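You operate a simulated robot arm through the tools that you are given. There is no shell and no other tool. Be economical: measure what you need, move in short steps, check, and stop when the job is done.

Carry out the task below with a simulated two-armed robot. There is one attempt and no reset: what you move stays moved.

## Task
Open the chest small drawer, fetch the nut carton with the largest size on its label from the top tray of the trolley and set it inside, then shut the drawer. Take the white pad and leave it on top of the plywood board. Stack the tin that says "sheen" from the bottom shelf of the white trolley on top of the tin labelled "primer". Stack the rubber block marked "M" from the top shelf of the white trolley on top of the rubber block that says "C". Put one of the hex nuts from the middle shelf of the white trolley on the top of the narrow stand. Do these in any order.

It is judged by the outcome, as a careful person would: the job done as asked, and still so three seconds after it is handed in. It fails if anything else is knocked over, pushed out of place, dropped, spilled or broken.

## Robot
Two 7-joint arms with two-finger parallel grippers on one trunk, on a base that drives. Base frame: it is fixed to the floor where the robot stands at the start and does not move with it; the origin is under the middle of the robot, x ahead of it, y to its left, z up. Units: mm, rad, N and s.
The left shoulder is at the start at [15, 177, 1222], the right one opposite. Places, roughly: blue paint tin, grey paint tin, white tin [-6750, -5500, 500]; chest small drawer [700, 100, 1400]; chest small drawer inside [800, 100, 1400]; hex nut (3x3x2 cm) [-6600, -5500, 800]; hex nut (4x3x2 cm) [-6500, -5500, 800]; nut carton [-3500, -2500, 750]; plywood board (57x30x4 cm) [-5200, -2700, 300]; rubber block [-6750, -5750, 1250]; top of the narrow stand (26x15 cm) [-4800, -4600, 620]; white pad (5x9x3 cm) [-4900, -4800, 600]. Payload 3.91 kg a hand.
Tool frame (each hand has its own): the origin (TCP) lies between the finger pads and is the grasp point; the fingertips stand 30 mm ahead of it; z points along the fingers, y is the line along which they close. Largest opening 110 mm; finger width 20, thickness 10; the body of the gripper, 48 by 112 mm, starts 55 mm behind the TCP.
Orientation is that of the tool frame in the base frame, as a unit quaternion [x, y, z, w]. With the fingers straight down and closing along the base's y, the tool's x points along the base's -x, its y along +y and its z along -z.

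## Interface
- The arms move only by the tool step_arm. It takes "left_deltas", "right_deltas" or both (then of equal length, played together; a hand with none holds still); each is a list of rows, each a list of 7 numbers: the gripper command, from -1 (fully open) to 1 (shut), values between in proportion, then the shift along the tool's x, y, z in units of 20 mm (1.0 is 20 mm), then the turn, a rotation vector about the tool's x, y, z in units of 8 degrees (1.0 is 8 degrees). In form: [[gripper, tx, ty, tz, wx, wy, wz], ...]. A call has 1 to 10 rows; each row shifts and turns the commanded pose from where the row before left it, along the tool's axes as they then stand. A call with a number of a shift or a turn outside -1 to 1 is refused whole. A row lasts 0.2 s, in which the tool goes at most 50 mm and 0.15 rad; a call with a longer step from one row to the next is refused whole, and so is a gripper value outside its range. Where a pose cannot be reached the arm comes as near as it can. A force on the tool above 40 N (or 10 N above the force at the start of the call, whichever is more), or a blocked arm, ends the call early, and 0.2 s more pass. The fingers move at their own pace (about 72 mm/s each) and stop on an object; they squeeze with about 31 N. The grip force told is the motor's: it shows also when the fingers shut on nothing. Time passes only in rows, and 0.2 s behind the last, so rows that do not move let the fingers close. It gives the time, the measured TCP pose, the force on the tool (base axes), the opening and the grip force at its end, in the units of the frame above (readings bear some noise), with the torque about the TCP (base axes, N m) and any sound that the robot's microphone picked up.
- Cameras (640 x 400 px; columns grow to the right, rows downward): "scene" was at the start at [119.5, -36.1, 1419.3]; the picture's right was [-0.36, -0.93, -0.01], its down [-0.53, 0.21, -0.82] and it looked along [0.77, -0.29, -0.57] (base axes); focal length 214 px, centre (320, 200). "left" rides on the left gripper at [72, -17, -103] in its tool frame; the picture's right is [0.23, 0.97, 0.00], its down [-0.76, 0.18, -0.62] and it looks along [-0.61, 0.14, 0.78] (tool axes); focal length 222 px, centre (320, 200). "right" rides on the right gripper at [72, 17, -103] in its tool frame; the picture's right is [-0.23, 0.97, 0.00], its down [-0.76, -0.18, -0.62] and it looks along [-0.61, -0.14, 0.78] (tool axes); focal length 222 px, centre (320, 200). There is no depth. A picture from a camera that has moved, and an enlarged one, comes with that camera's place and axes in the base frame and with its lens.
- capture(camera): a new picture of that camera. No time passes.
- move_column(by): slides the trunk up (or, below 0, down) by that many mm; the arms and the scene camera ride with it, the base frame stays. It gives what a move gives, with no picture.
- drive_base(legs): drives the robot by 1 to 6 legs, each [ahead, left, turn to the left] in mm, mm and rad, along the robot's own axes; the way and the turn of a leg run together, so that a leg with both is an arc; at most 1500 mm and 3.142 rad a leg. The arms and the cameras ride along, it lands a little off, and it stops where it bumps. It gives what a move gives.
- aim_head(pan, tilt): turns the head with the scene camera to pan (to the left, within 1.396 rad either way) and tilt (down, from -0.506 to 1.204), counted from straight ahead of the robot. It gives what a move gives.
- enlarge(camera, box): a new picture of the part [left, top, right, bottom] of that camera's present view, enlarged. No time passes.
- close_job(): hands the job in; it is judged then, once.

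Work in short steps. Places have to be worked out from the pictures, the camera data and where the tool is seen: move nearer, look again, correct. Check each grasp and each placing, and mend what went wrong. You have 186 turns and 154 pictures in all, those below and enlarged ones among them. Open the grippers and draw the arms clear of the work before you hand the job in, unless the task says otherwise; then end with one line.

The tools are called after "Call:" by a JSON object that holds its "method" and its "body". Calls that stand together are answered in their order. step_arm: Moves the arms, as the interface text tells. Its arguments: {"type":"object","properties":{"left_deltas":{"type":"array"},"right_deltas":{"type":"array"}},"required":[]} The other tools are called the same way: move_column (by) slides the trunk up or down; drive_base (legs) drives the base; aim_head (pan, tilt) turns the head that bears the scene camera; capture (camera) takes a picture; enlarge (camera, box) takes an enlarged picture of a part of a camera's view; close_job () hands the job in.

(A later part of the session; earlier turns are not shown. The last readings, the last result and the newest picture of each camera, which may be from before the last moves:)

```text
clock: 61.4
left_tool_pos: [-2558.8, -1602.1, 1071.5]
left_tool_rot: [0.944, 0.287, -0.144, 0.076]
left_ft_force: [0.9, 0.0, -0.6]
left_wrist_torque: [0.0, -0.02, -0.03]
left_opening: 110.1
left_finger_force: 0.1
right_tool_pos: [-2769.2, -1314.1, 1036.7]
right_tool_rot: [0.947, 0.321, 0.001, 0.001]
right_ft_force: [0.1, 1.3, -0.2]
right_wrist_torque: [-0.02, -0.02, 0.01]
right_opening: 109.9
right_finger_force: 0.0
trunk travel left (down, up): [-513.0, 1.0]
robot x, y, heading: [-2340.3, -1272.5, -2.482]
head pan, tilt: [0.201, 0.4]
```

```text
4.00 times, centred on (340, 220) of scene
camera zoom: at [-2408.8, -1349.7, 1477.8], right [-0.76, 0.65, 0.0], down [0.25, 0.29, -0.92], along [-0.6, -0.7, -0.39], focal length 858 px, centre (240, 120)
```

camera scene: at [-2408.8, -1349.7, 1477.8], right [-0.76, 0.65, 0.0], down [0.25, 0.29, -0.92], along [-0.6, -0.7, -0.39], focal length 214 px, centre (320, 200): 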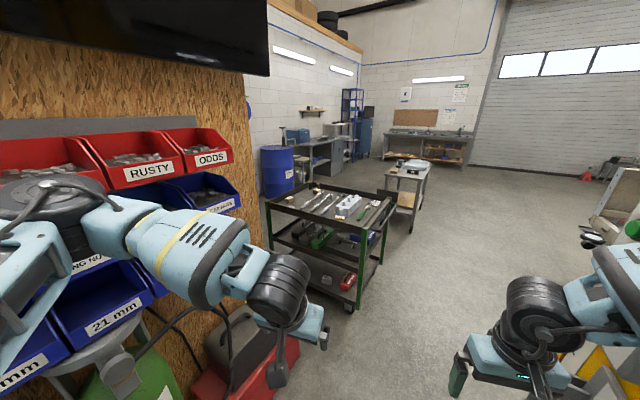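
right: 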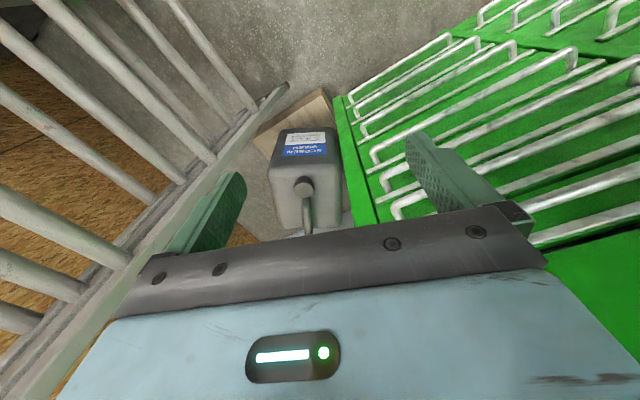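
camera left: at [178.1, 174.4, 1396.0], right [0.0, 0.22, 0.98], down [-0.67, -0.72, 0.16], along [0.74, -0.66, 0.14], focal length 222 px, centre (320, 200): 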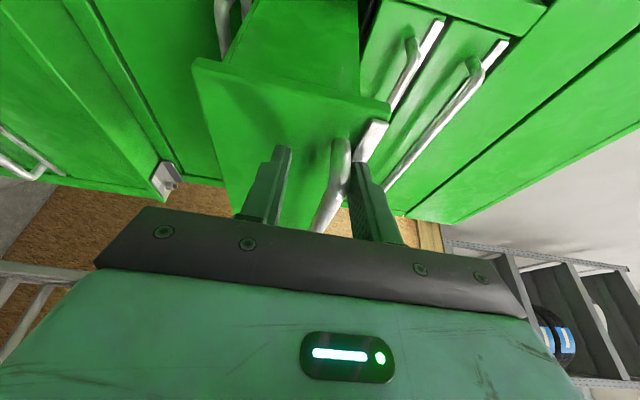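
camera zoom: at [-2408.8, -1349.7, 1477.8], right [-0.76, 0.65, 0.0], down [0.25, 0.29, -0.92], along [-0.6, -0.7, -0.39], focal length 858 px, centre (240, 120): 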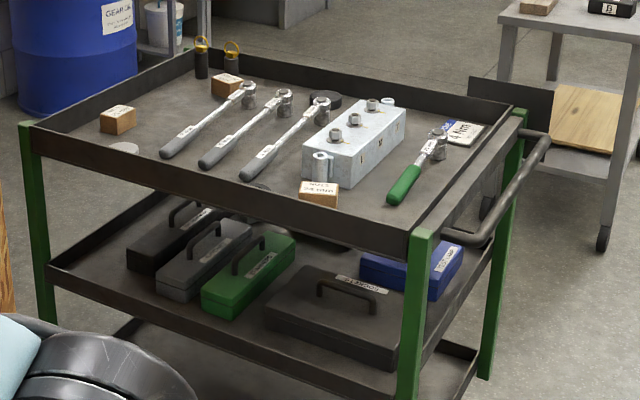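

Three small cartons sit on the tray, near (−3430,−2325), (−3340,−2850), (−3665,−2865). Drive closer toward the near-right corner to read labels.

Call:
{"method": "drive_base", "body": {"legs": [[0, 0, 0.1], [650, 0, 0]]}}

Call:
{"method": "capture", "body": {"camera": "scene"}}

```text
clock: 64.6
left_tool_pos: [-2843.2, -1859.9, 1088.4]
left_tool_rot: [0.917, 0.354, -0.151, 0.108]
left_ft_force: [-0.5, 0.3, -0.1]
left_wrist_torque: [0.03, 0.0, -0.01]
left_opening: 110.0
left_finger_force: 0.1
right_tool_pos: [-3090.6, -1606.8, 1039.6]
right_tool_rot: [0.92, 0.392, -0.006, 0.017]
right_ft_force: [0.1, 0.5, -0.1]
right_wrist_torque: [0.02, -0.01, 0.03]
right_opening: 110.1
right_finger_force: 0.0
trunk travel left (down, up): [-513.0, 1.0]
robot x, y, heading: [-2670.7, -1540.7, -2.331]
head pan, tilt: [0.201, 0.4]
stopped in leg 2: the robot was blocked; the commanded pose is now the measured one
```

```text
124 pictures are left
camera scene: at [-2729.6, -1571.7, 1479.8], right [-0.85, 0.53, -0.02], down [0.21, 0.3, -0.93], along [-0.49, -0.79, -0.36], focal length 214 px, centre (320, 200)
```

scene: 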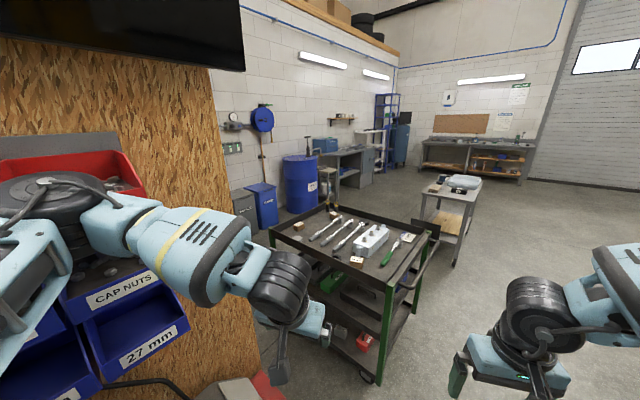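

Blocked again. Look left and down.

Call:
{"method": "aim_head", "body": {"pan": 1.2, "tilt": 0.7}}

Call:
{"method": "capture", "body": {"camera": "scene"}}

Call:
{"method": "aim_head", "body": {"pan": -1.2, "tilt": 0.8}}

Call:
{"method": "capture", "body": {"camera": "scene"}}

```text
clock: 65.8
left_tool_pos: [-2842.6, -1860.0, 1088.3]
left_tool_rot: [0.918, 0.352, -0.15, 0.108]
left_ft_force: [0.2, -0.4, 0.3]
left_wrist_torque: [-0.02, 0.01, 0.0]
left_opening: 110.1
left_finger_force: 0.1
right_tool_pos: [-3091.6, -1605.2, 1041.5]
right_tool_rot: [0.92, 0.39, -0.008, 0.019]
right_ft_force: [1.2, 1.0, 0.6]
right_wrist_torque: [0.01, 0.04, 0.02]
right_opening: 109.9
right_finger_force: 0.1
trunk travel left (down, up): [-513.0, 1.0]
robot x, y, heading: [-2676.1, -1539.3, -2.341]
head pan, tilt: [1.201, 0.7]
```

```text
123 pictures are left
camera scene: at [-2644.0, -1570.0, 1453.2], right [-0.91, -0.42, 0.02], down [-0.27, 0.55, -0.79], along [0.32, -0.72, -0.62], focal length 214 px, centre (320, 200)
```

scene: 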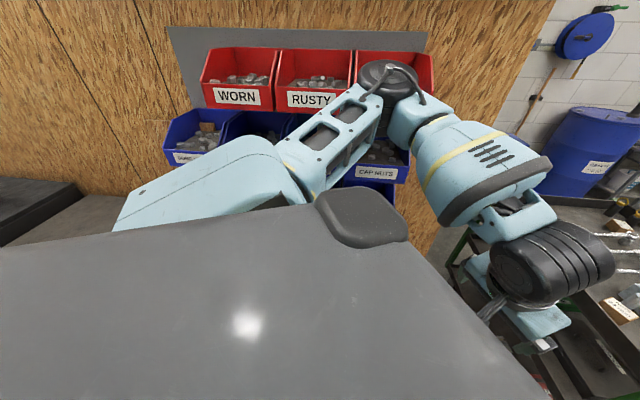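

```text
clock: 68.0
left_tool_pos: [-2842.7, -1859.7, 1088.5]
left_tool_rot: [0.917, 0.353, -0.15, 0.108]
left_ft_force: [0.0, -0.6, 0.4]
left_wrist_torque: [0.01, 0.0, -0.02]
left_opening: 110.2
left_finger_force: 0.0
right_tool_pos: [-3090.9, -1605.7, 1040.5]
right_tool_rot: [0.921, 0.39, -0.007, 0.019]
right_ft_force: [0.0, -0.3, -0.3]
right_wrist_torque: [0.02, -0.02, -0.02]
right_opening: 110.0
right_finger_force: 0.1
trunk travel left (down, up): [-513.0, 1.0]
robot x, y, heading: [-2674.9, -1539.8, -2.335]
head pan, tilt: [-1.201, 0.799]
```

```text
122 pictures are left
camera scene: at [-2754.9, -1462.6, 1440.7], right [0.39, 0.92, -0.04], down [0.66, -0.3, -0.69], along [-0.64, 0.24, -0.73], focal length 214 px, centre (320, 200)
```

scene: 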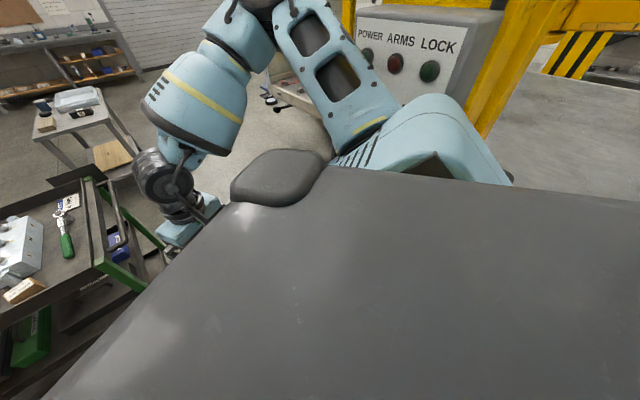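

The left elbow brushes the bin rack. I back off, turn to pass through the gap squarely (rack corner ≈(−2640,−2000), column box ≈(−2990,−1150)).

Call:
{"method": "drive_base", "body": {"legs": [[-200, 0, 0], [0, 0, -0.416]]}}

Call:
{"method": "aim_head", "body": {"pan": 0.5, "tilt": 0.3}}

Call:
{"method": "capture", "body": {"camera": "scene"}}

```text
clock: 70.9
left_tool_pos: [-2832.6, -1654.1, 1077.2]
left_tool_rot: [0.973, 0.156, -0.16, 0.057]
left_ft_force: [0.0, -0.1, 0.4]
left_wrist_torque: [0.0, 0.02, -0.02]
left_opening: 110.0
left_finger_force: 0.2
right_tool_pos: [-2953.5, -1315.7, 1038.4]
right_tool_rot: [0.982, 0.187, 0.0, 0.002]
right_ft_force: [0.2, -0.3, 0.4]
right_wrist_torque: [0.0, 0.0, -0.03]
right_opening: 110.0
right_finger_force: 0.1
trunk travel left (down, up): [-513.0, 1.0]
robot x, y, heading: [-2532.2, -1395.9, -2.763]
head pan, tilt: [-1.201, 0.799]
```

```text
clock: 72.6
left_tool_pos: [-2833.1, -1653.7, 1076.2]
left_tool_rot: [0.973, 0.156, -0.162, 0.058]
left_ft_force: [0.1, 0.2, 0.4]
left_wrist_torque: [-0.02, 0.01, -0.03]
left_opening: 109.9
left_finger_force: 0.0
right_tool_pos: [-2953.0, -1317.1, 1038.4]
right_tool_rot: [0.983, 0.186, 0.0, 0.002]
right_ft_force: [-1.0, -0.2, -0.2]
right_wrist_torque: [0.01, -0.01, 0.0]
right_opening: 109.8
right_finger_force: 0.0
trunk travel left (down, up): [-513.0, 1.0]
robot x, y, heading: [-2532.6, -1397.8, -2.76]
head pan, tilt: [0.499, 0.3]
```

```text
121 pictures are left
camera scene: at [-2598.1, -1469.5, 1487.4], right [-0.77, 0.64, 0.0], down [0.19, 0.23, -0.96], along [-0.61, -0.74, -0.29], focal length 214 px, centre (320, 200)
```

scene: 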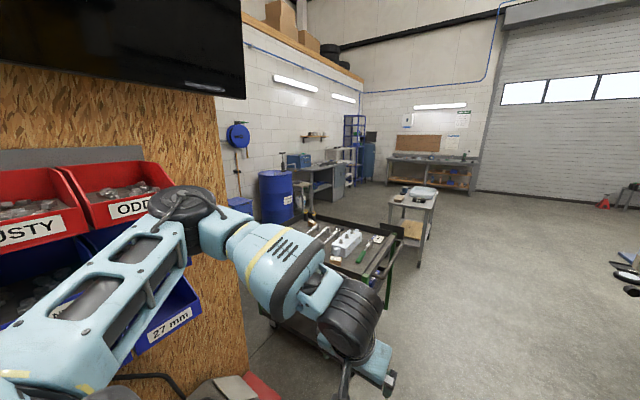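

Rack seems undisturbed. Sidestep left 30 mm and drive forward in stages.

Call:
{"method": "drive_base", "body": {"legs": [[0, 30, 0], [550, 0, 0]]}}

Call:
{"method": "capture", "body": {"camera": "scene"}}

```text
clock: 74.9
left_tool_pos: [-2937.1, -1735.3, 1089.6]
left_tool_rot: [0.974, 0.128, -0.182, 0.047]
left_ft_force: [0.5, -0.5, 0.2]
left_wrist_torque: [0.01, 0.0, -0.01]
left_opening: 110.2
left_finger_force: 0.0
right_tool_pos: [-3047.4, -1396.4, 1081.6]
right_tool_rot: [0.985, 0.163, -0.051, 0.001]
right_ft_force: [0.6, -0.3, 0.8]
right_wrist_torque: [0.0, -0.02, 0.0]
right_opening: 110.1
right_finger_force: 0.0
trunk travel left (down, up): [-513.0, 1.0]
robot x, y, heading: [-2659.6, -1492.9, -2.819]
head pan, tilt: [0.499, 0.3]
stopped in leg 2: the robot was blocked; the commanded pose is now the measured one
```

```text
120 pictures are left
camera scene: at [-2676.7, -1568.3, 1489.5], right [-0.73, 0.68, 0.03], down [0.16, 0.22, -0.96], along [-0.66, -0.7, -0.27], focal length 214 px, centre (320, 200)
```

scene: 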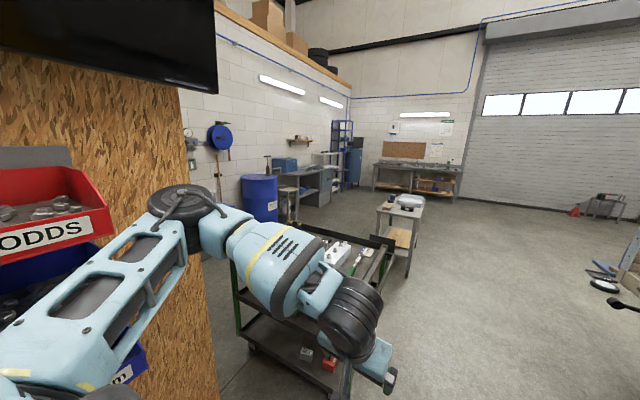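

Now the right elbow touched the column's box, while the left elbow is already past the bins. Back 60, shift left 90, go forward.

Call:
{"method": "drive_base", "body": {"legs": [[-50, 0, 0.04], [0, 90, 0], [400, 0, 0]]}}

Call:
{"method": "capture", "body": {"camera": "scene"}}

```text
clock: 79.0
left_tool_pos: [-3275.9, -1959.2, 1075.0]
left_tool_rot: [0.974, 0.149, -0.16, 0.056]
left_ft_force: [0.1, -0.1, 0.1]
left_wrist_torque: [-0.03, -0.03, -0.02]
left_opening: 109.8
left_finger_force: 0.1
right_tool_pos: [-3398.2, -1622.4, 1052.1]
right_tool_rot: [0.983, 0.184, -0.017, 0.005]
right_ft_force: [0.3, 0.0, 0.0]
right_wrist_torque: [0.02, -0.01, 0.02]
right_opening: 110.1
right_finger_force: 0.1
trunk travel left (down, up): [-513.0, 1.0]
robot x, y, heading: [-2968.8, -1703.2, -2.773]
head pan, tilt: [0.499, 0.3]
```

```text
119 pictures are left
camera scene: at [-3041.0, -1778.6, 1487.1], right [-0.76, 0.65, 0.0], down [0.19, 0.23, -0.96], along [-0.62, -0.73, -0.3], focal length 214 px, centre (320, 200)
```

scene: 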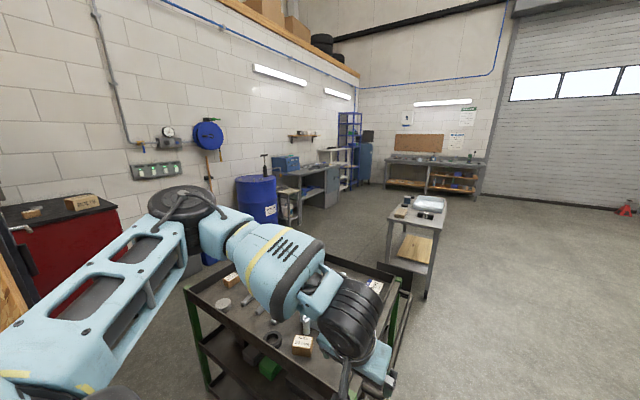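

Through. Zoom at the cartons.

Call:
{"method": "enlarge", "body": {"camera": "scene", "box": [200, 250, 400, 375]}}

```text
3.20 times, centred on (300, 312) of scene
camera zoom: at [-3041.0, -1778.6, 1487.1], right [-0.76, 0.65, 0.0], down [0.19, 0.23, -0.96], along [-0.62, -0.73, -0.3], focal length 686 px, centre (384, -160)
```

zoom: 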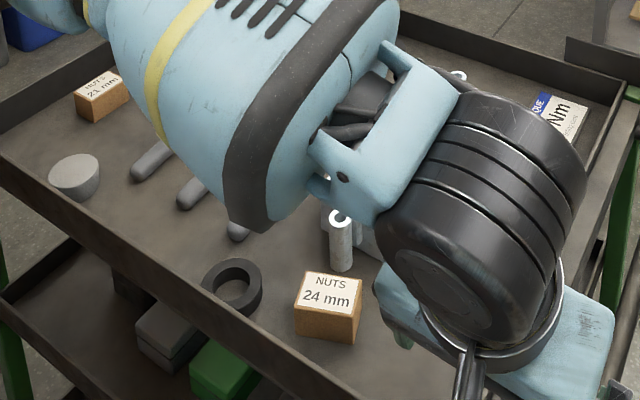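

Nearest carton says 24 mm, another 21 mm; the third is hidden by my arm. Turn left so the arms flank the view.

Call:
{"method": "drive_base", "body": {"legs": [[0, 0, 0.6]]}}

Call:
{"method": "aim_head", "body": {"pan": 0, "tilt": 0.5}}

Call:
{"method": "capture", "body": {"camera": "scene"}}

```text
clock: 81.0
left_tool_pos: [-3081.4, -2086.1, 1073.8]
left_tool_rot: [0.887, 0.429, -0.136, 0.1]
left_ft_force: [-0.3, -0.3, 1.0]
left_wrist_torque: [-0.02, -0.01, 0.01]
left_opening: 109.9
left_finger_force: 0.1
right_tool_pos: [-3370.3, -1876.8, 1052.4]
right_tool_rot: [0.886, 0.463, -0.014, 0.009]
right_ft_force: [0.8, 0.1, 0.0]
right_wrist_torque: [-0.01, 0.0, -0.07]
right_opening: 109.9
right_finger_force: 0.2
trunk travel left (down, up): [-513.0, 1.0]
robot x, y, heading: [-2968.6, -1704.3, -2.18]
head pan, tilt: [0.499, 0.3]
```

```text
clock: 82.0
left_tool_pos: [-3080.8, -2085.9, 1074.9]
left_tool_rot: [0.887, 0.43, -0.135, 0.099]
left_ft_force: [-0.5, -0.2, 0.2]
left_wrist_torque: [-0.03, -0.01, 0.01]
left_opening: 110.3
left_finger_force: 0.0
right_tool_pos: [-3370.9, -1876.7, 1052.8]
right_tool_rot: [0.886, 0.464, -0.015, 0.011]
right_ft_force: [-1.0, 0.4, 0.5]
right_wrist_torque: [0.02, -0.03, -0.01]
right_opening: 110.0
right_finger_force: 0.0
trunk travel left (down, up): [-513.0, 1.0]
robot x, y, heading: [-2967.7, -1701.3, -2.173]
head pan, tilt: [0.0, 0.499]
```

```text
117 pictures are left
camera scene: at [-3029.1, -1786.8, 1468.7], right [-0.82, 0.57, 0.0], down [0.27, 0.39, -0.88], along [-0.5, -0.72, -0.48], focal length 214 px, centre (320, 200)
```

scene: 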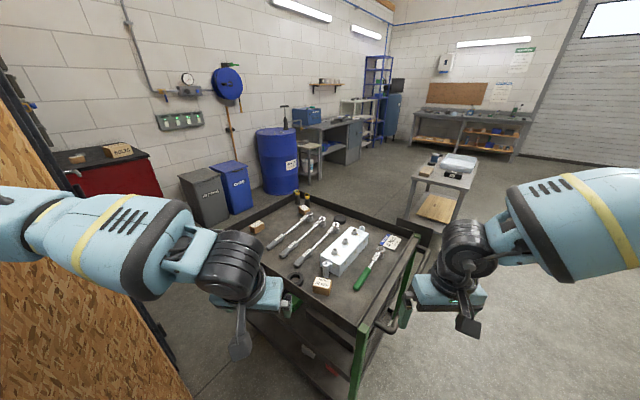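

Call:
{"method": "enlarge", "body": {"camera": "scene", "box": [230, 190, 390, 290]}}

```text
4.00 times, centred on (310, 240) of scene
camera zoom: at [-3029.1, -1786.8, 1468.7], right [-0.82, 0.57, 0.0], down [0.27, 0.39, -0.88], along [-0.5, -0.72, -0.48], focal length 858 px, centre (360, 40)
```

zoom: 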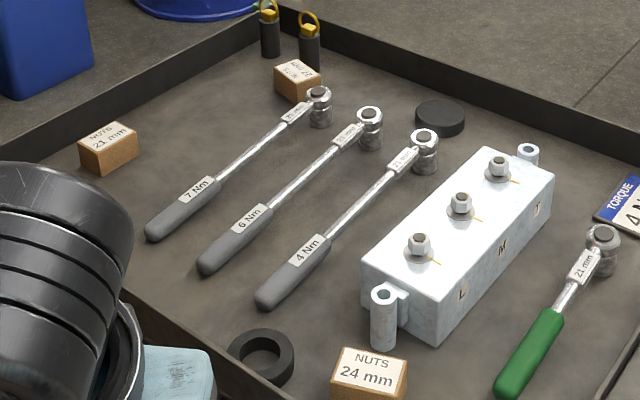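

Call:
{"method": "enlarge", "body": {"camera": "scene", "box": [294, 202, 314, 215]}}

```text
16.00 times, centred on (304, 208) of scene
camera zoom: at [-3029.1, -1786.8, 1468.7], right [-0.82, 0.57, 0.0], down [0.27, 0.39, -0.88], along [-0.5, -0.72, -0.48], focal length 3432 px, centre (576, 64)
```

zoom: 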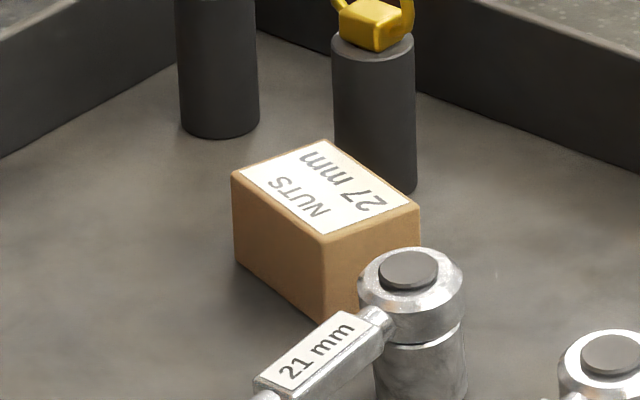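

The 27 mm carton is the far one, top ≈(−3614,−2802,772). I test how far forward a downward hand can reach.

Call:
{"method": "step_arm", "body": {"right_deltas": [[-1, -1, 0, 0, 0, 0, 0], [-1, -1, 0, 0, 0, 0, 0], [-1, -1, 0, 0, 0, 0, 0], [-1, -1, 0, 0, 0, 0, 0], [-1, -1, 0, 0, 0, 0, 0], [-1, -1, 0, 0, 0, 0, 0], [-1, -1, 0, 0, 0, 0, 0], [-1, -1, 0, 0, 0, 0, 0]]}}

```text
clock: 83.8
left_tool_pos: [-3080.8, -2085.3, 1074.6]
left_tool_rot: [0.888, 0.429, -0.135, 0.099]
left_ft_force: [-0.1, -1.1, -0.9]
left_wrist_torque: [-0.02, -0.01, -0.04]
left_opening: 110.2
left_finger_force: 0.0
right_tool_pos: [-3461.6, -2007.5, 1057.2]
right_tool_rot: [0.886, 0.464, -0.014, 0.009]
right_ft_force: [0.1, -0.7, -0.3]
right_wrist_torque: [0.04, -0.01, 0.02]
right_opening: 110.0
right_finger_force: 0.1
trunk travel left (down, up): [-513.0, 1.0]
robot x, y, heading: [-2971.8, -1705.5, -2.176]
head pan, tilt: [0.0, 0.499]
```

Call:
{"method": "step_arm", "body": {"right_deltas": [[-1, -1, 0, 0, 0, 0, 0], [-1, -1, 0, 0, 0, 0, 0], [-1, -1, 0, 0, 0, 0, 0], [-1, -1, 0, 0, 0, 0, 0], [-1, -1, 0, 0, 0, 0, 0], [-1, -1, 0, 0, 0, 0, 0]]}}

```text
clock: 85.2
left_tool_pos: [-3080.4, -2084.9, 1075.3]
left_tool_rot: [0.888, 0.429, -0.135, 0.099]
left_ft_force: [-0.4, 0.1, 0.2]
left_wrist_torque: [-0.05, -0.03, -0.03]
left_opening: 109.9
left_finger_force: 0.0
right_tool_pos: [-3522.6, -2011.7, 1081.3]
right_tool_rot: [0.886, 0.464, -0.015, 0.009]
right_ft_force: [-0.1, -0.2, -0.5]
right_wrist_torque: [-0.02, 0.02, 0.01]
right_opening: 110.2
right_finger_force: 0.1
right hand out of reach, approached as far as the arm can: row 1, 2, 3, 4, 5, 6
trunk travel left (down, up): [-513.0, 1.0]
robot x, y, heading: [-2967.5, -1704.9, -2.179]
head pan, tilt: [0.0, 0.499]
```

Reach is ~540 mm ahead. The 27 mm carton is best reached from the trolley's far-left short side, so I retract the right hand and drive round the handle side and the back.

Call:
{"method": "step_arm", "body": {"right_deltas": [[-1, 1, 0, 0, 0, 0, 0], [-1, 1, 0, 0, 0, 0, 0], [-1, 1, 0, 0, 0, 0, 0], [-1, 1, 0, 0, 0, 0, 0], [-1, 1, 0, 0, 0, 0, 0], [-1, 1, 0, 0, 0, 0, 0], [-1, 1, 0, 0, 0, 0, 0], [-1, 1, 0, 0, 0, 0, 0]]}}

Call:
{"method": "drive_base", "body": {"legs": [[0, 0, -1.015], [1050, 0, 0], [0, 0, 1.15]]}}

Call:
{"method": "aim_head", "body": {"pan": 0, "tilt": 0.45}}

Call:
{"method": "capture", "body": {"camera": "scene"}}

```text
clock: 87.0
left_tool_pos: [-3081.6, -2086.8, 1075.5]
left_tool_rot: [0.887, 0.429, -0.136, 0.1]
left_ft_force: [0.3, 0.2, 0.2]
left_wrist_torque: [-0.04, -0.03, -0.02]
left_opening: 109.7
left_finger_force: 0.1
right_tool_pos: [-3433.0, -1880.2, 1074.7]
right_tool_rot: [0.886, 0.463, -0.014, 0.01]
right_ft_force: [1.3, 0.4, 1.0]
right_wrist_torque: [-0.01, 0.02, -0.02]
right_opening: 109.9
right_finger_force: 0.0
trunk travel left (down, up): [-513.0, 1.0]
robot x, y, heading: [-2968.6, -1703.6, -2.177]
head pan, tilt: [0.0, 0.499]
```

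```text
clock: 89.6
left_tool_pos: [-3340.6, -1855.3, 1074.6]
left_tool_rot: [0.986, 0.001, -0.165, 0.03]
left_ft_force: [-1.1, 0.1, -0.7]
left_wrist_torque: [0.01, 0.01, -0.01]
left_opening: 109.9
left_finger_force: 0.1
right_tool_pos: [-3398.5, -1457.9, 1070.6]
right_tool_rot: [0.999, 0.039, -0.013, 0.0]
right_ft_force: [0.1, -0.1, 0.4]
right_wrist_torque: [-0.02, 0.02, -0.02]
right_opening: 110.1
right_finger_force: 0.1
trunk travel left (down, up): [-513.0, 1.0]
robot x, y, heading: [-2968.3, -1706.4, -3.073]
head pan, tilt: [0.0, 0.499]
stopped in leg 1: the robot was blocked; the commanded pose is now the measured one
```

```text
clock: 90.2
left_tool_pos: [-3341.4, -1855.9, 1075.2]
left_tool_rot: [0.986, 0.001, -0.164, 0.031]
left_ft_force: [0.0, 0.1, -0.7]
left_wrist_torque: [0.0, -0.02, 0.03]
left_opening: 110.1
left_finger_force: 0.1
right_tool_pos: [-3399.6, -1456.3, 1071.4]
right_tool_rot: [0.999, 0.038, -0.012, -0.001]
right_ft_force: [-0.1, -0.7, -0.3]
right_wrist_torque: [0.01, -0.01, -0.02]
right_opening: 110.2
right_finger_force: 0.0
trunk travel left (down, up): [-513.0, 1.0]
robot x, y, heading: [-2967.5, -1709.0, -3.078]
head pan, tilt: [0.0, 0.45]
```

```text
114 pictures are left
camera scene: at [-3078.5, -1711.3, 1472.6], right [-0.07, 1.0, 0.0], down [0.44, 0.03, -0.9], along [-0.9, -0.06, -0.44], focal length 214 px, centre (320, 200)
```

scene: 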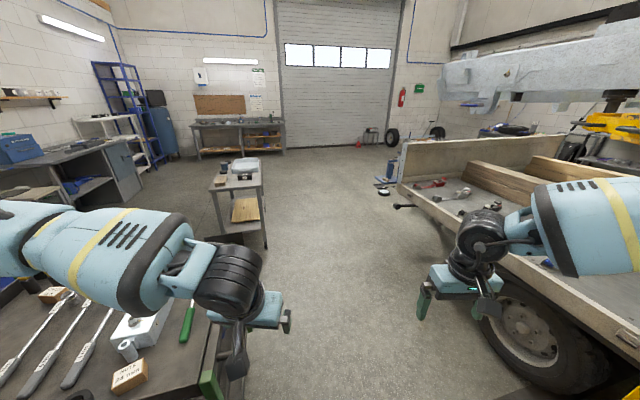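

The right elbow met the column box while turning. Sidestep left slightly and go ahead.

Call:
{"method": "drive_base", "body": {"legs": [[0, 0, 0.06], [0, 50, 0], [550, 0, 0]]}}

```text
clock: 94.1
left_tool_pos: [-3737.6, -1964.7, 1074.8]
left_tool_rot: [0.985, 0.033, -0.164, 0.036]
left_ft_force: [-0.5, -0.3, -1.0]
left_wrist_torque: [0.01, -0.03, -0.02]
left_opening: 110.0
left_finger_force: 0.1
right_tool_pos: [-3821.3, -1572.0, 1071.2]
right_tool_rot: [0.997, 0.072, -0.013, 0.0]
right_ft_force: [-0.8, -0.7, -0.7]
right_wrist_torque: [-0.01, -0.03, 0.0]
right_opening: 110.2
right_finger_force: 0.0
trunk travel left (down, up): [-513.0, 1.0]
robot x, y, heading: [-3378.8, -1790.1, -3.006]
head pan, tilt: [0.0, 0.45]
stopped in leg 3: the robot was blocked; the commanded pose is now the measured one
```

Blocked at (−3379,−1790). Look at left-down to see whether the trolley is touched.

Call:
{"method": "aim_head", "body": {"pan": 0.9, "tilt": 0.9}}

Call:
{"method": "capture", "body": {"camera": "scene"}}

```text
clock: 95.3
left_tool_pos: [-3733.6, -1965.8, 1075.3]
left_tool_rot: [0.985, 0.032, -0.164, 0.036]
left_ft_force: [-0.7, -0.1, 0.3]
left_wrist_torque: [0.01, -0.03, 0.01]
left_opening: 110.2
left_finger_force: 0.1
right_tool_pos: [-3818.7, -1571.6, 1073.7]
right_tool_rot: [0.997, 0.071, -0.015, 0.0]
right_ft_force: [0.9, 0.7, 0.3]
right_wrist_torque: [-0.01, -0.01, 0.0]
right_opening: 110.2
right_finger_force: 0.0
trunk travel left (down, up): [-513.0, 1.0]
robot x, y, heading: [-3374.3, -1788.8, -3.012]
head pan, tilt: [0.901, 0.901]
```

```text
113 pictures are left
camera scene: at [-3428.1, -1856.0, 1434.8], right [-0.86, 0.51, 0.0], down [0.4, 0.67, -0.62], along [-0.32, -0.53, -0.78], focal length 214 px, centre (320, 200)
```

scene: 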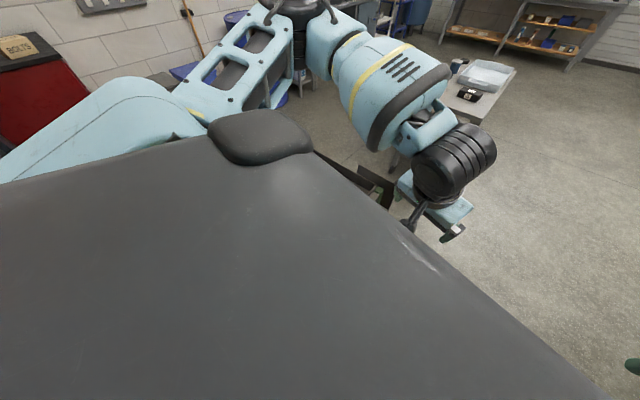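

Base touches the trolley handle corner. Back off, sidestep right 300 and go on.

Call:
{"method": "drive_base", "body": {"legs": [[-60, 0, 0], [0, -280, 0], [900, 0, 0], [0, 0, 1.0]]}}

Call:
{"method": "aim_head", "body": {"pan": 0.3, "tilt": 0.5}}

Call:
{"method": "capture", "body": {"camera": "scene"}}

```text
clock: 105.9
left_tool_pos: [-4298.4, -2010.6, 1075.4]
left_tool_rot: [0.849, 0.5, -0.128, 0.111]
left_ft_force: [0.2, 1.2, 0.4]
left_wrist_torque: [0.02, 0.02, -0.03]
left_opening: 110.0
left_finger_force: 0.1
right_tool_pos: [-4674.6, -1868.0, 1073.7]
right_tool_rot: [0.842, 0.54, -0.013, 0.007]
right_ft_force: [0.7, 0.5, -0.5]
right_wrist_torque: [-0.01, 0.01, -0.01]
right_opening: 109.8
right_finger_force: 0.0
trunk travel left (down, up): [-513.0, 1.0]
robot x, y, heading: [-4255.1, -1613.9, -2.009]
head pan, tilt: [0.901, 0.901]
```

```text
clock: 106.9
left_tool_pos: [-4298.6, -2010.1, 1077.6]
left_tool_rot: [0.85, 0.5, -0.128, 0.109]
left_ft_force: [0.1, 0.4, 0.2]
left_wrist_torque: [-0.03, -0.04, 0.02]
left_opening: 110.1
left_finger_force: 0.1
right_tool_pos: [-4675.1, -1868.6, 1074.0]
right_tool_rot: [0.841, 0.541, -0.013, 0.008]
right_ft_force: [0.9, 0.1, 1.0]
right_wrist_torque: [0.01, -0.02, -0.01]
right_opening: 110.2
right_finger_force: 0.1
trunk travel left (down, up): [-513.0, 1.0]
robot x, y, heading: [-4248.3, -1614.9, -2.009]
head pan, tilt: [0.3, 0.499]
```

```text
112 pictures are left
camera scene: at [-4270.4, -1715.0, 1468.6], right [-0.99, 0.14, 0.0], down [0.07, 0.47, -0.88], along [-0.12, -0.87, -0.48], focal length 214 px, centre (320, 200)
```

scene: 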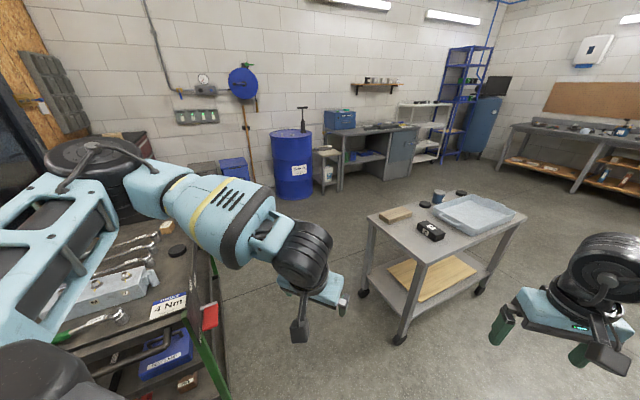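

Trolley is intact; the aisle between it and the small cart is ~870 mm wide at x≈−4320. Drive through facing −y, then turn to face +y at the trolley's left end.

Call:
{"method": "drive_base", "body": {"legs": [[0, 0, 0.438], [0, -60, 0], [1350, 0, 0], [370, 0, 0]]}}

```text
clock: 117.7
left_tool_pos: [-4180.2, -3728.7, 1076.6]
left_tool_rot: [0.717, 0.676, -0.1, 0.136]
left_ft_force: [0.2, 0.2, 0.0]
left_wrist_torque: [-0.03, -0.01, -0.03]
left_opening: 110.0
left_finger_force: 0.0
right_tool_pos: [-4582.1, -3762.4, 1073.4]
right_tool_rot: [0.701, 0.713, -0.011, 0.011]
right_ft_force: [-0.2, -0.2, -0.2]
right_wrist_torque: [-0.02, -0.01, -0.01]
right_opening: 110.2
right_finger_force: 0.1
trunk travel left (down, up): [-513.0, 1.0]
robot x, y, heading: [-4305.2, -3352.6, -1.568]
head pan, tilt: [0.3, 0.499]
```

Call:
{"method": "drive_base", "body": {"legs": [[0, 0, 3.14], [0, -500, 0]]}}

Call:
{"method": "aim_head", "body": {"pan": -0.3, "tilt": 0.7}}

Call:
{"method": "capture", "body": {"camera": "scene"}}

```text
clock: 130.0
left_tool_pos: [-3925.1, -2980.1, 1076.0]
left_tool_rot: [-0.671, 0.722, 0.136, 0.101]
left_ft_force: [0.5, -0.1, -0.7]
left_wrist_torque: [-0.02, -0.01, -0.02]
left_opening: 109.8
left_finger_force: 0.0
right_tool_pos: [-3525.1, -2949.4, 1074.3]
right_tool_rot: [0.709, -0.705, -0.01, -0.012]
right_ft_force: [0.3, -0.5, 0.8]
right_wrist_torque: [-0.03, 0.0, -0.02]
right_opening: 110.0
right_finger_force: 0.0
trunk travel left (down, up): [-513.0, 1.0]
robot x, y, heading: [-3804.8, -3355.7, 1.562]
head pan, tilt: [0.3, 0.499]
```

```text
clock: 131.0
left_tool_pos: [-3926.1, -2979.3, 1075.4]
left_tool_rot: [-0.671, 0.722, 0.135, 0.101]
left_ft_force: [-0.4, -0.1, 0.5]
left_wrist_torque: [0.0, 0.03, -0.03]
left_opening: 110.2
left_finger_force: 0.0
right_tool_pos: [-3525.2, -2949.9, 1073.8]
right_tool_rot: [0.708, -0.706, -0.01, -0.011]
right_ft_force: [0.0, 0.0, -0.9]
right_wrist_torque: [0.03, -0.05, -0.02]
right_opening: 110.1
right_finger_force: 0.0
trunk travel left (down, up): [-513.0, 1.0]
robot x, y, heading: [-3805.1, -3356.2, 1.563]
head pan, tilt: [-0.3, 0.7]
```

```text
111 pictures are left
camera scene: at [-3778.6, -3264.2, 1450.9], right [0.95, -0.3, 0.0], down [-0.19, -0.61, -0.77], along [0.23, 0.73, -0.64], focal length 214 px, centre (320, 200)
```

scene: 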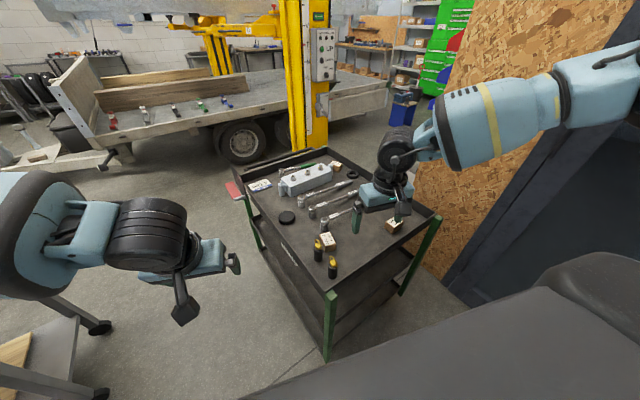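

Excellent view of the 27 mm carton and cylinders. Zoom for geometry.

Call:
{"method": "enlarge", "body": {"camera": "scene", "box": [280, 200, 400, 275]}}

```text
5.33 times, centred on (340, 238) of scene
camera zoom: at [-3778.6, -3264.2, 1450.9], right [0.95, -0.3, 0.0], down [-0.19, -0.61, -0.77], along [0.23, 0.73, -0.64], focal length 1144 px, centre (213, 0)
```

zoom: 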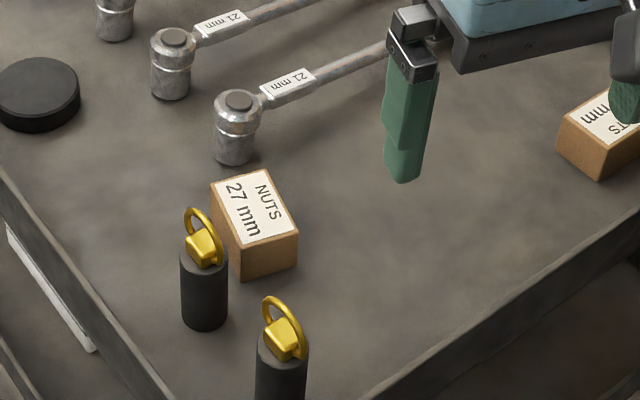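

The carton is only ~120 mm from the back edge, so working from the back side is better. Drive there: left, ahead, then turn to heading ≈0.5.

Call:
{"method": "drive_base", "body": {"legs": [[0, 420, 0], [500, 0, 0], [0, 0, -1.06]]}}

Call:
{"method": "move_column", "body": {"by": -180}}

Call:
{"method": "aim_head", "body": {"pan": -0.3, "tilt": 0.7}}

Call:
{"method": "capture", "body": {"camera": "scene"}}

```text
clock: 140.5
left_tool_pos: [-3948.5, -2545.0, 1075.0]
left_tool_rot: [-0.217, 0.962, 0.066, 0.154]
left_ft_force: [0.3, 0.8, 0.0]
left_wrist_torque: [0.02, 0.03, 0.0]
left_opening: 110.0
left_finger_force: 0.1
right_tool_pos: [-3724.0, -2878.8, 1072.5]
right_tool_rot: [-0.258, 0.966, 0.002, 0.015]
right_ft_force: [-0.7, -0.1, -0.2]
right_wrist_torque: [0.0, -0.03, -0.01]
right_opening: 110.0
right_finger_force: 0.1
trunk travel left (down, up): [-513.0, 1.0]
robot x, y, heading: [-4220.8, -2839.8, 0.509]
head pan, tilt: [-0.3, 0.7]
```

```text
clock: 142.5
left_tool_pos: [-3947.9, -2544.3, 895.8]
left_tool_rot: [-0.217, 0.962, 0.065, 0.155]
left_ft_force: [-0.9, -0.4, -0.5]
left_wrist_torque: [0.02, 0.0, 0.02]
left_opening: 109.8
left_finger_force: 0.0
right_tool_pos: [-3724.1, -2879.0, 893.7]
right_tool_rot: [-0.257, 0.966, 0.003, 0.016]
right_ft_force: [0.5, -0.5, 0.5]
right_wrist_torque: [0.02, -0.01, 0.0]
right_opening: 109.9
right_finger_force: 0.1
trunk travel left (down, up): [-333.0, 181.0]
robot x, y, heading: [-4216.6, -2837.4, 0.509]
head pan, tilt: [-0.3, 0.7]
```

```text
clock: 143.1
left_tool_pos: [-3948.2, -2544.9, 895.8]
left_tool_rot: [-0.217, 0.961, 0.066, 0.155]
left_ft_force: [0.4, -0.9, -0.4]
left_wrist_torque: [-0.01, -0.05, 0.0]
left_opening: 109.8
left_finger_force: 0.1
right_tool_pos: [-3724.2, -2879.1, 894.9]
right_tool_rot: [-0.258, 0.966, 0.003, 0.015]
right_ft_force: [-0.1, -0.5, -0.2]
right_wrist_torque: [-0.02, 0.01, 0.01]
right_opening: 110.0
right_finger_force: 0.1
trunk travel left (down, up): [-333.0, 181.0]
robot x, y, heading: [-4213.6, -2836.7, 0.507]
head pan, tilt: [-0.3, 0.7]
```

```text
109 pictures are left
camera scene: at [-4014.5, -2752.7, 1246.8], right [0.21, -0.98, 0.0], down [-0.63, -0.13, -0.76], along [0.75, 0.16, -0.64], focal length 214 px, centre (320, 200)
```

scene: 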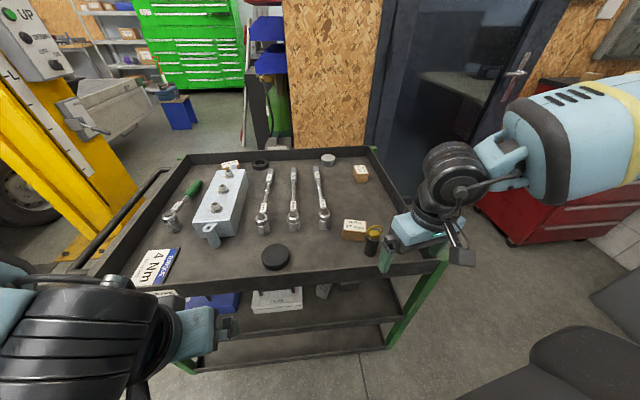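

Call:
{"method": "enlarge", "body": {"camera": "scene", "box": [300, 170, 460, 270]}}

Call:
{"method": "capture", "body": {"camera": "right"}}

```text
4.00 times, centred on (380, 220) of scene
camera zoom: at [-4014.5, -2752.7, 1246.8], right [0.21, -0.98, 0.0], down [-0.63, -0.13, -0.76], along [0.75, 0.16, -0.64], focal length 858 px, centre (80, 120)
```

zoom: 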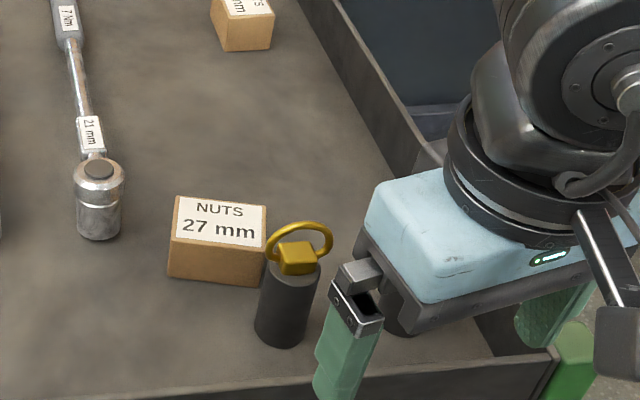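

```text
107 pictures are left
camera right: at [-3799.2, -2902.1, 993.3], right [-0.29, 0.96, 0.01], down [0.73, 0.22, 0.65], along [0.62, 0.19, -0.76], focal length 222 px, centre (320, 200)
```

right: 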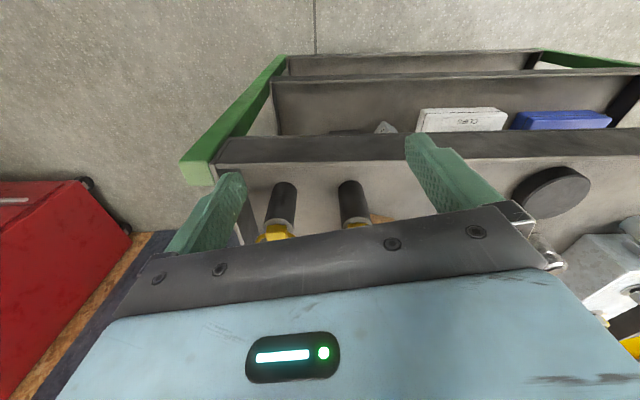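

Triangulated carton: top ≈(−3585,−2758,805), long side along y; fingers closing along y clear the ring cylinders. I raise 40 mm, drive 140 ahead, and rotate the right hand 30° so its closing axis is along base y.

Call:
{"method": "move_column", "body": {"by": 40}}

Call:
{"method": "drive_base", "body": {"legs": [[140, 0, 0]]}}

Call:
{"method": "step_arm", "body": {"right_deltas": [[-1, 0, 0.5, 0, 0, 0, 1], [-1, 0, 0.5, 0, 0, 0, 1], [-1, 0, 0.5, 0, 0, 0, 1], [-1, 0, 0.5, 0, 0, 0, 0.75]]}}

Call:
{"method": "capture", "body": {"camera": "scene"}}

```text
clock: 143.9
left_tool_pos: [-3948.3, -2544.3, 935.3]
left_tool_rot: [-0.218, 0.962, 0.065, 0.153]
left_ft_force: [-0.5, -1.0, -0.3]
left_wrist_torque: [0.03, 0.02, -0.01]
left_opening: 110.0
left_finger_force: 0.1
right_tool_pos: [-3723.3, -2878.2, 933.9]
right_tool_rot: [-0.257, 0.966, 0.003, 0.015]
right_ft_force: [-0.2, 0.8, 0.3]
right_wrist_torque: [0.01, -0.01, -0.01]
right_opening: 110.0
right_finger_force: 0.1
trunk travel left (down, up): [-373.0, 141.0]
robot x, y, heading: [-4217.7, -2839.0, 0.506]
head pan, tilt: [-0.3, 0.7]
```

```text
clock: 145.2
left_tool_pos: [-3825.1, -2475.9, 935.1]
left_tool_rot: [-0.217, 0.962, 0.066, 0.155]
left_ft_force: [0.1, 0.1, -0.9]
left_wrist_torque: [0.01, 0.02, 0.0]
left_opening: 110.1
left_finger_force: 0.0
right_tool_pos: [-3601.6, -2811.6, 933.9]
right_tool_rot: [-0.257, 0.966, 0.003, 0.015]
right_ft_force: [0.4, 0.2, -1.0]
right_wrist_torque: [-0.04, 0.02, 0.01]
right_opening: 109.8
right_finger_force: 0.1
trunk travel left (down, up): [-373.0, 141.0]
robot x, y, heading: [-4090.6, -2773.0, 0.509]
head pan, tilt: [-0.3, 0.7]
```

```text
clock: 146.2
left_tool_pos: [-3825.2, -2475.6, 935.6]
left_tool_rot: [-0.217, 0.962, 0.066, 0.155]
left_ft_force: [-0.5, 0.2, -1.4]
left_wrist_torque: [0.04, 0.01, 0.01]
left_opening: 109.8
left_finger_force: 0.0
right_tool_pos: [-3614.8, -2774.2, 932.7]
right_tool_rot: [0.004, 1.0, 0.007, 0.013]
right_ft_force: [0.6, -0.9, 0.8]
right_wrist_torque: [-0.03, 0.0, 0.01]
right_opening: 110.3
right_finger_force: 0.1
trunk travel left (down, up): [-373.0, 141.0]
robot x, y, heading: [-4093.7, -2770.2, 0.505]
head pan, tilt: [-0.3, 0.7]
```

```text
106 pictures are left
camera scene: at [-3902.1, -2690.0, 1288.4], right [0.21, -0.98, 0.0], down [-0.63, -0.13, -0.76], along [0.75, 0.16, -0.64], focal length 214 px, centre (320, 200)
```

scene: 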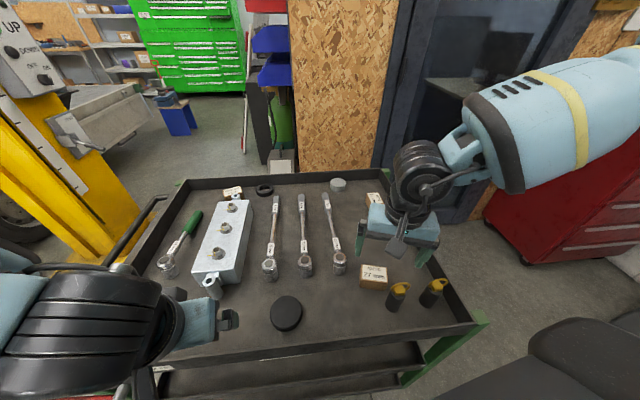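

Refined: carton top ≈(−3578,−2761,803). Move right hand over it and down to z≈850, then check.

Call:
{"method": "step_arm", "body": {"right_deltas": [[-1, -0.9, 0.35, 0, 0, 0, 0], [-1, -0.95, 0.35, 0, 0, 0, 0], [-1, 0, 0, 1, 0, 0, 0], [-1, 0, 0, 1, 0, 0, 0], [-1, 0, 0, 1, 0, 0, 0], [-1, 0, 0, 1, 0, 0, 0]]}}

Call:
{"method": "enlarge", "body": {"camera": "scene", "box": [320, 200, 480, 300]}}

Call:
{"method": "capture", "body": {"camera": "right"}}

```text
clock: 147.7
left_tool_pos: [-3825.2, -2476.8, 937.2]
left_tool_rot: [-0.216, 0.962, 0.065, 0.155]
left_ft_force: [0.5, -0.1, 1.1]
left_wrist_torque: [-0.01, 0.05, 0.0]
left_opening: 110.2
left_finger_force: 0.1
right_tool_pos: [-3577.1, -2758.8, 854.3]
right_tool_rot: [0.001, 1.0, 0.007, 0.014]
right_ft_force: [0.9, 0.3, -0.2]
right_wrist_torque: [0.01, 0.0, 0.0]
right_opening: 109.7
right_finger_force: 0.0
trunk travel left (down, up): [-373.0, 141.0]
robot x, y, heading: [-4095.4, -2770.0, 0.503]
head pan, tilt: [-0.3, 0.7]
```

```text
4.00 times, centred on (400, 250) of scene
camera zoom: at [-3901.9, -2690.2, 1288.4], right [0.21, -0.98, 0.0], down [-0.63, -0.13, -0.76], along [0.75, 0.16, -0.64], focal length 858 px, centre (0, 0)
```

zoom: 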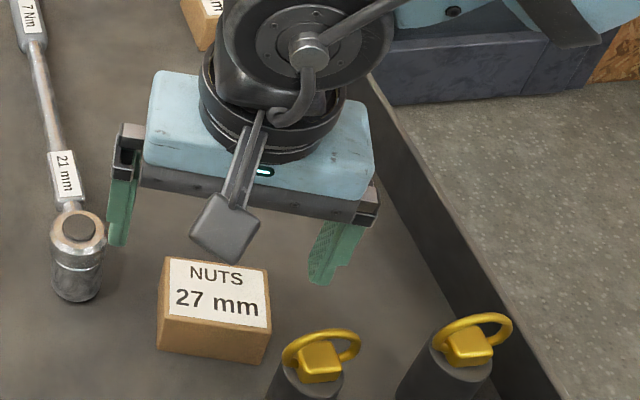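

```text
104 pictures are left
camera right: at [-3651.3, -2744.0, 955.2], right [0.23, 0.97, 0.02], down [0.74, -0.19, 0.64], along [0.63, -0.13, -0.77], focal length 222 px, centre (320, 200)
```

right: 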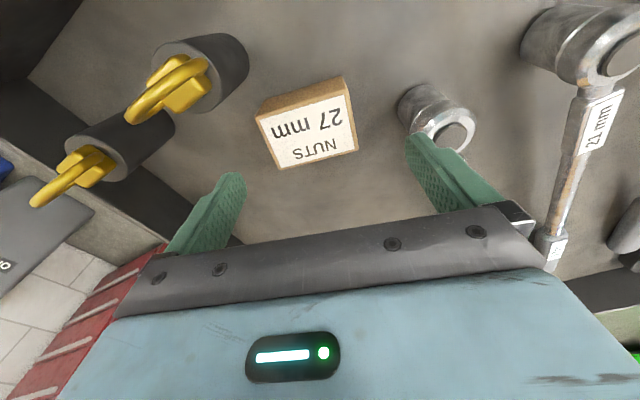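

Carton centre refined to ≈(−3591,−2762). I shift 14 mm back, narrow the opening to ~85 mm to clear the wrench head, and descend to z≈800.

Call:
{"method": "step_arm", "body": {"right_deltas": [[-0.55, 0.7, -0.15, 0, 0, 0, 0], [-0.55, 0, 0, 0.9, 0, 0, 0], [-0.55, 0, 0, 0.9, 0, 0, 0], [-0.55, 0, 0, 0.9, 0, 0, 0]]}}

Call:
{"method": "capture", "body": {"camera": "right"}}

Call:
{"method": "enlarge", "body": {"camera": "scene", "box": [320, 200, 480, 300]}}

```text
clock: 148.7
left_tool_pos: [-3825.2, -2475.9, 935.9]
left_tool_rot: [-0.217, 0.962, 0.065, 0.154]
left_ft_force: [0.1, 0.2, 0.6]
left_wrist_torque: [-0.02, -0.02, 0.03]
left_opening: 110.1
left_finger_force: 0.0
right_tool_pos: [-3586.6, -2761.3, 800.1]
right_tool_rot: [0.002, 1.0, 0.007, 0.014]
right_ft_force: [-0.4, 0.6, -1.1]
right_wrist_torque: [0.02, -0.02, -0.03]
right_opening: 85.1
right_finger_force: 0.0
trunk travel left (down, up): [-373.0, 141.0]
robot x, y, heading: [-4092.2, -2768.8, 0.506]
head pan, tilt: [-0.3, 0.7]
```

```text
103 pictures are left
camera right: at [-3663.4, -2745.9, 900.7], right [0.23, 0.97, 0.02], down [0.74, -0.19, 0.64], along [0.63, -0.13, -0.77], focal length 222 px, centre (320, 200)
```

right: 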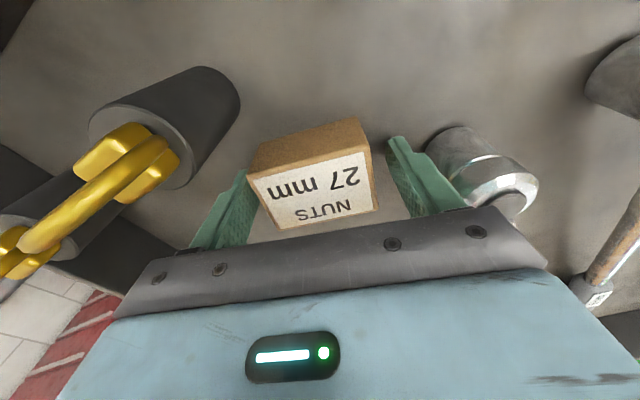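

```text
4.00 times, centred on (400, 250) of scene
camera zoom: at [-3901.8, -2690.3, 1288.3], right [0.21, -0.98, 0.0], down [-0.63, -0.13, -0.76], along [0.75, 0.16, -0.64], focal length 858 px, centre (0, 0)
```

zoom: 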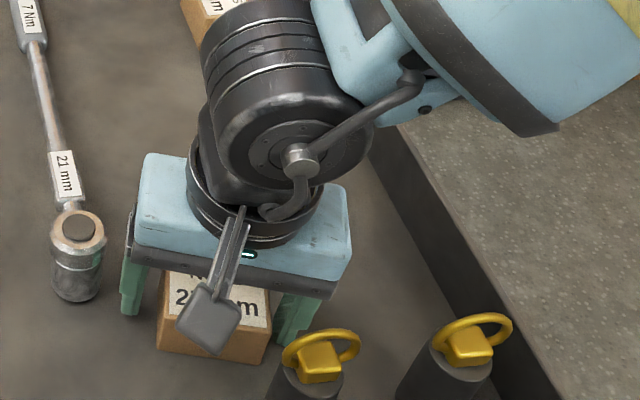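

Carton is centred between the fingers. Close and lift.

Call:
{"method": "step_arm", "body": {"right_deltas": [[1, 0, 0, 0, 0, 0, 0], [1, 0, 0, 0, 0, 0, 0], [1, 0, 0, 0, 0, 0, 0], [1, 0, 0, -0.5, 0, 0, 0], [1, 0, 0, -1, 0, 0, 0], [1, 0, 0, -1, 0, 0, 0], [1, 0, 0, -1, 0, 0, 0], [1, 0, 0, -1, 0, 0, 0], [1, 0, 0, -1, 0, 0, 0]]}}

Call:
{"method": "capture", "body": {"camera": "right"}}

```text
clock: 150.7
left_tool_pos: [-3826.1, -2476.8, 936.4]
left_tool_rot: [-0.217, 0.961, 0.066, 0.156]
left_ft_force: [-0.2, -0.4, -0.7]
left_wrist_torque: [0.02, 0.02, -0.02]
left_opening: 109.8
left_finger_force: 0.0
right_tool_pos: [-3590.4, -2761.8, 910.8]
right_tool_rot: [0.002, 1.0, 0.006, 0.013]
right_ft_force: [0.6, 0.8, -2.1]
right_wrist_torque: [0.02, -0.02, 0.05]
right_opening: 65.6
right_finger_force: 30.9
trunk travel left (down, up): [-373.0, 141.0]
robot x, y, heading: [-4091.5, -2770.6, 0.51]
head pan, tilt: [-0.3, 0.7]
```

```text
101 pictures are left
camera right: at [-3667.2, -2746.6, 1011.1], right [0.23, 0.97, 0.02], down [0.74, -0.19, 0.64], along [0.63, -0.13, -0.77], focal length 222 px, centre (320, 200)
```

right: 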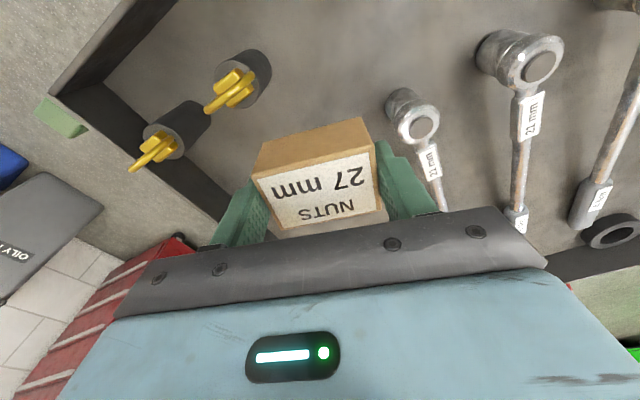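

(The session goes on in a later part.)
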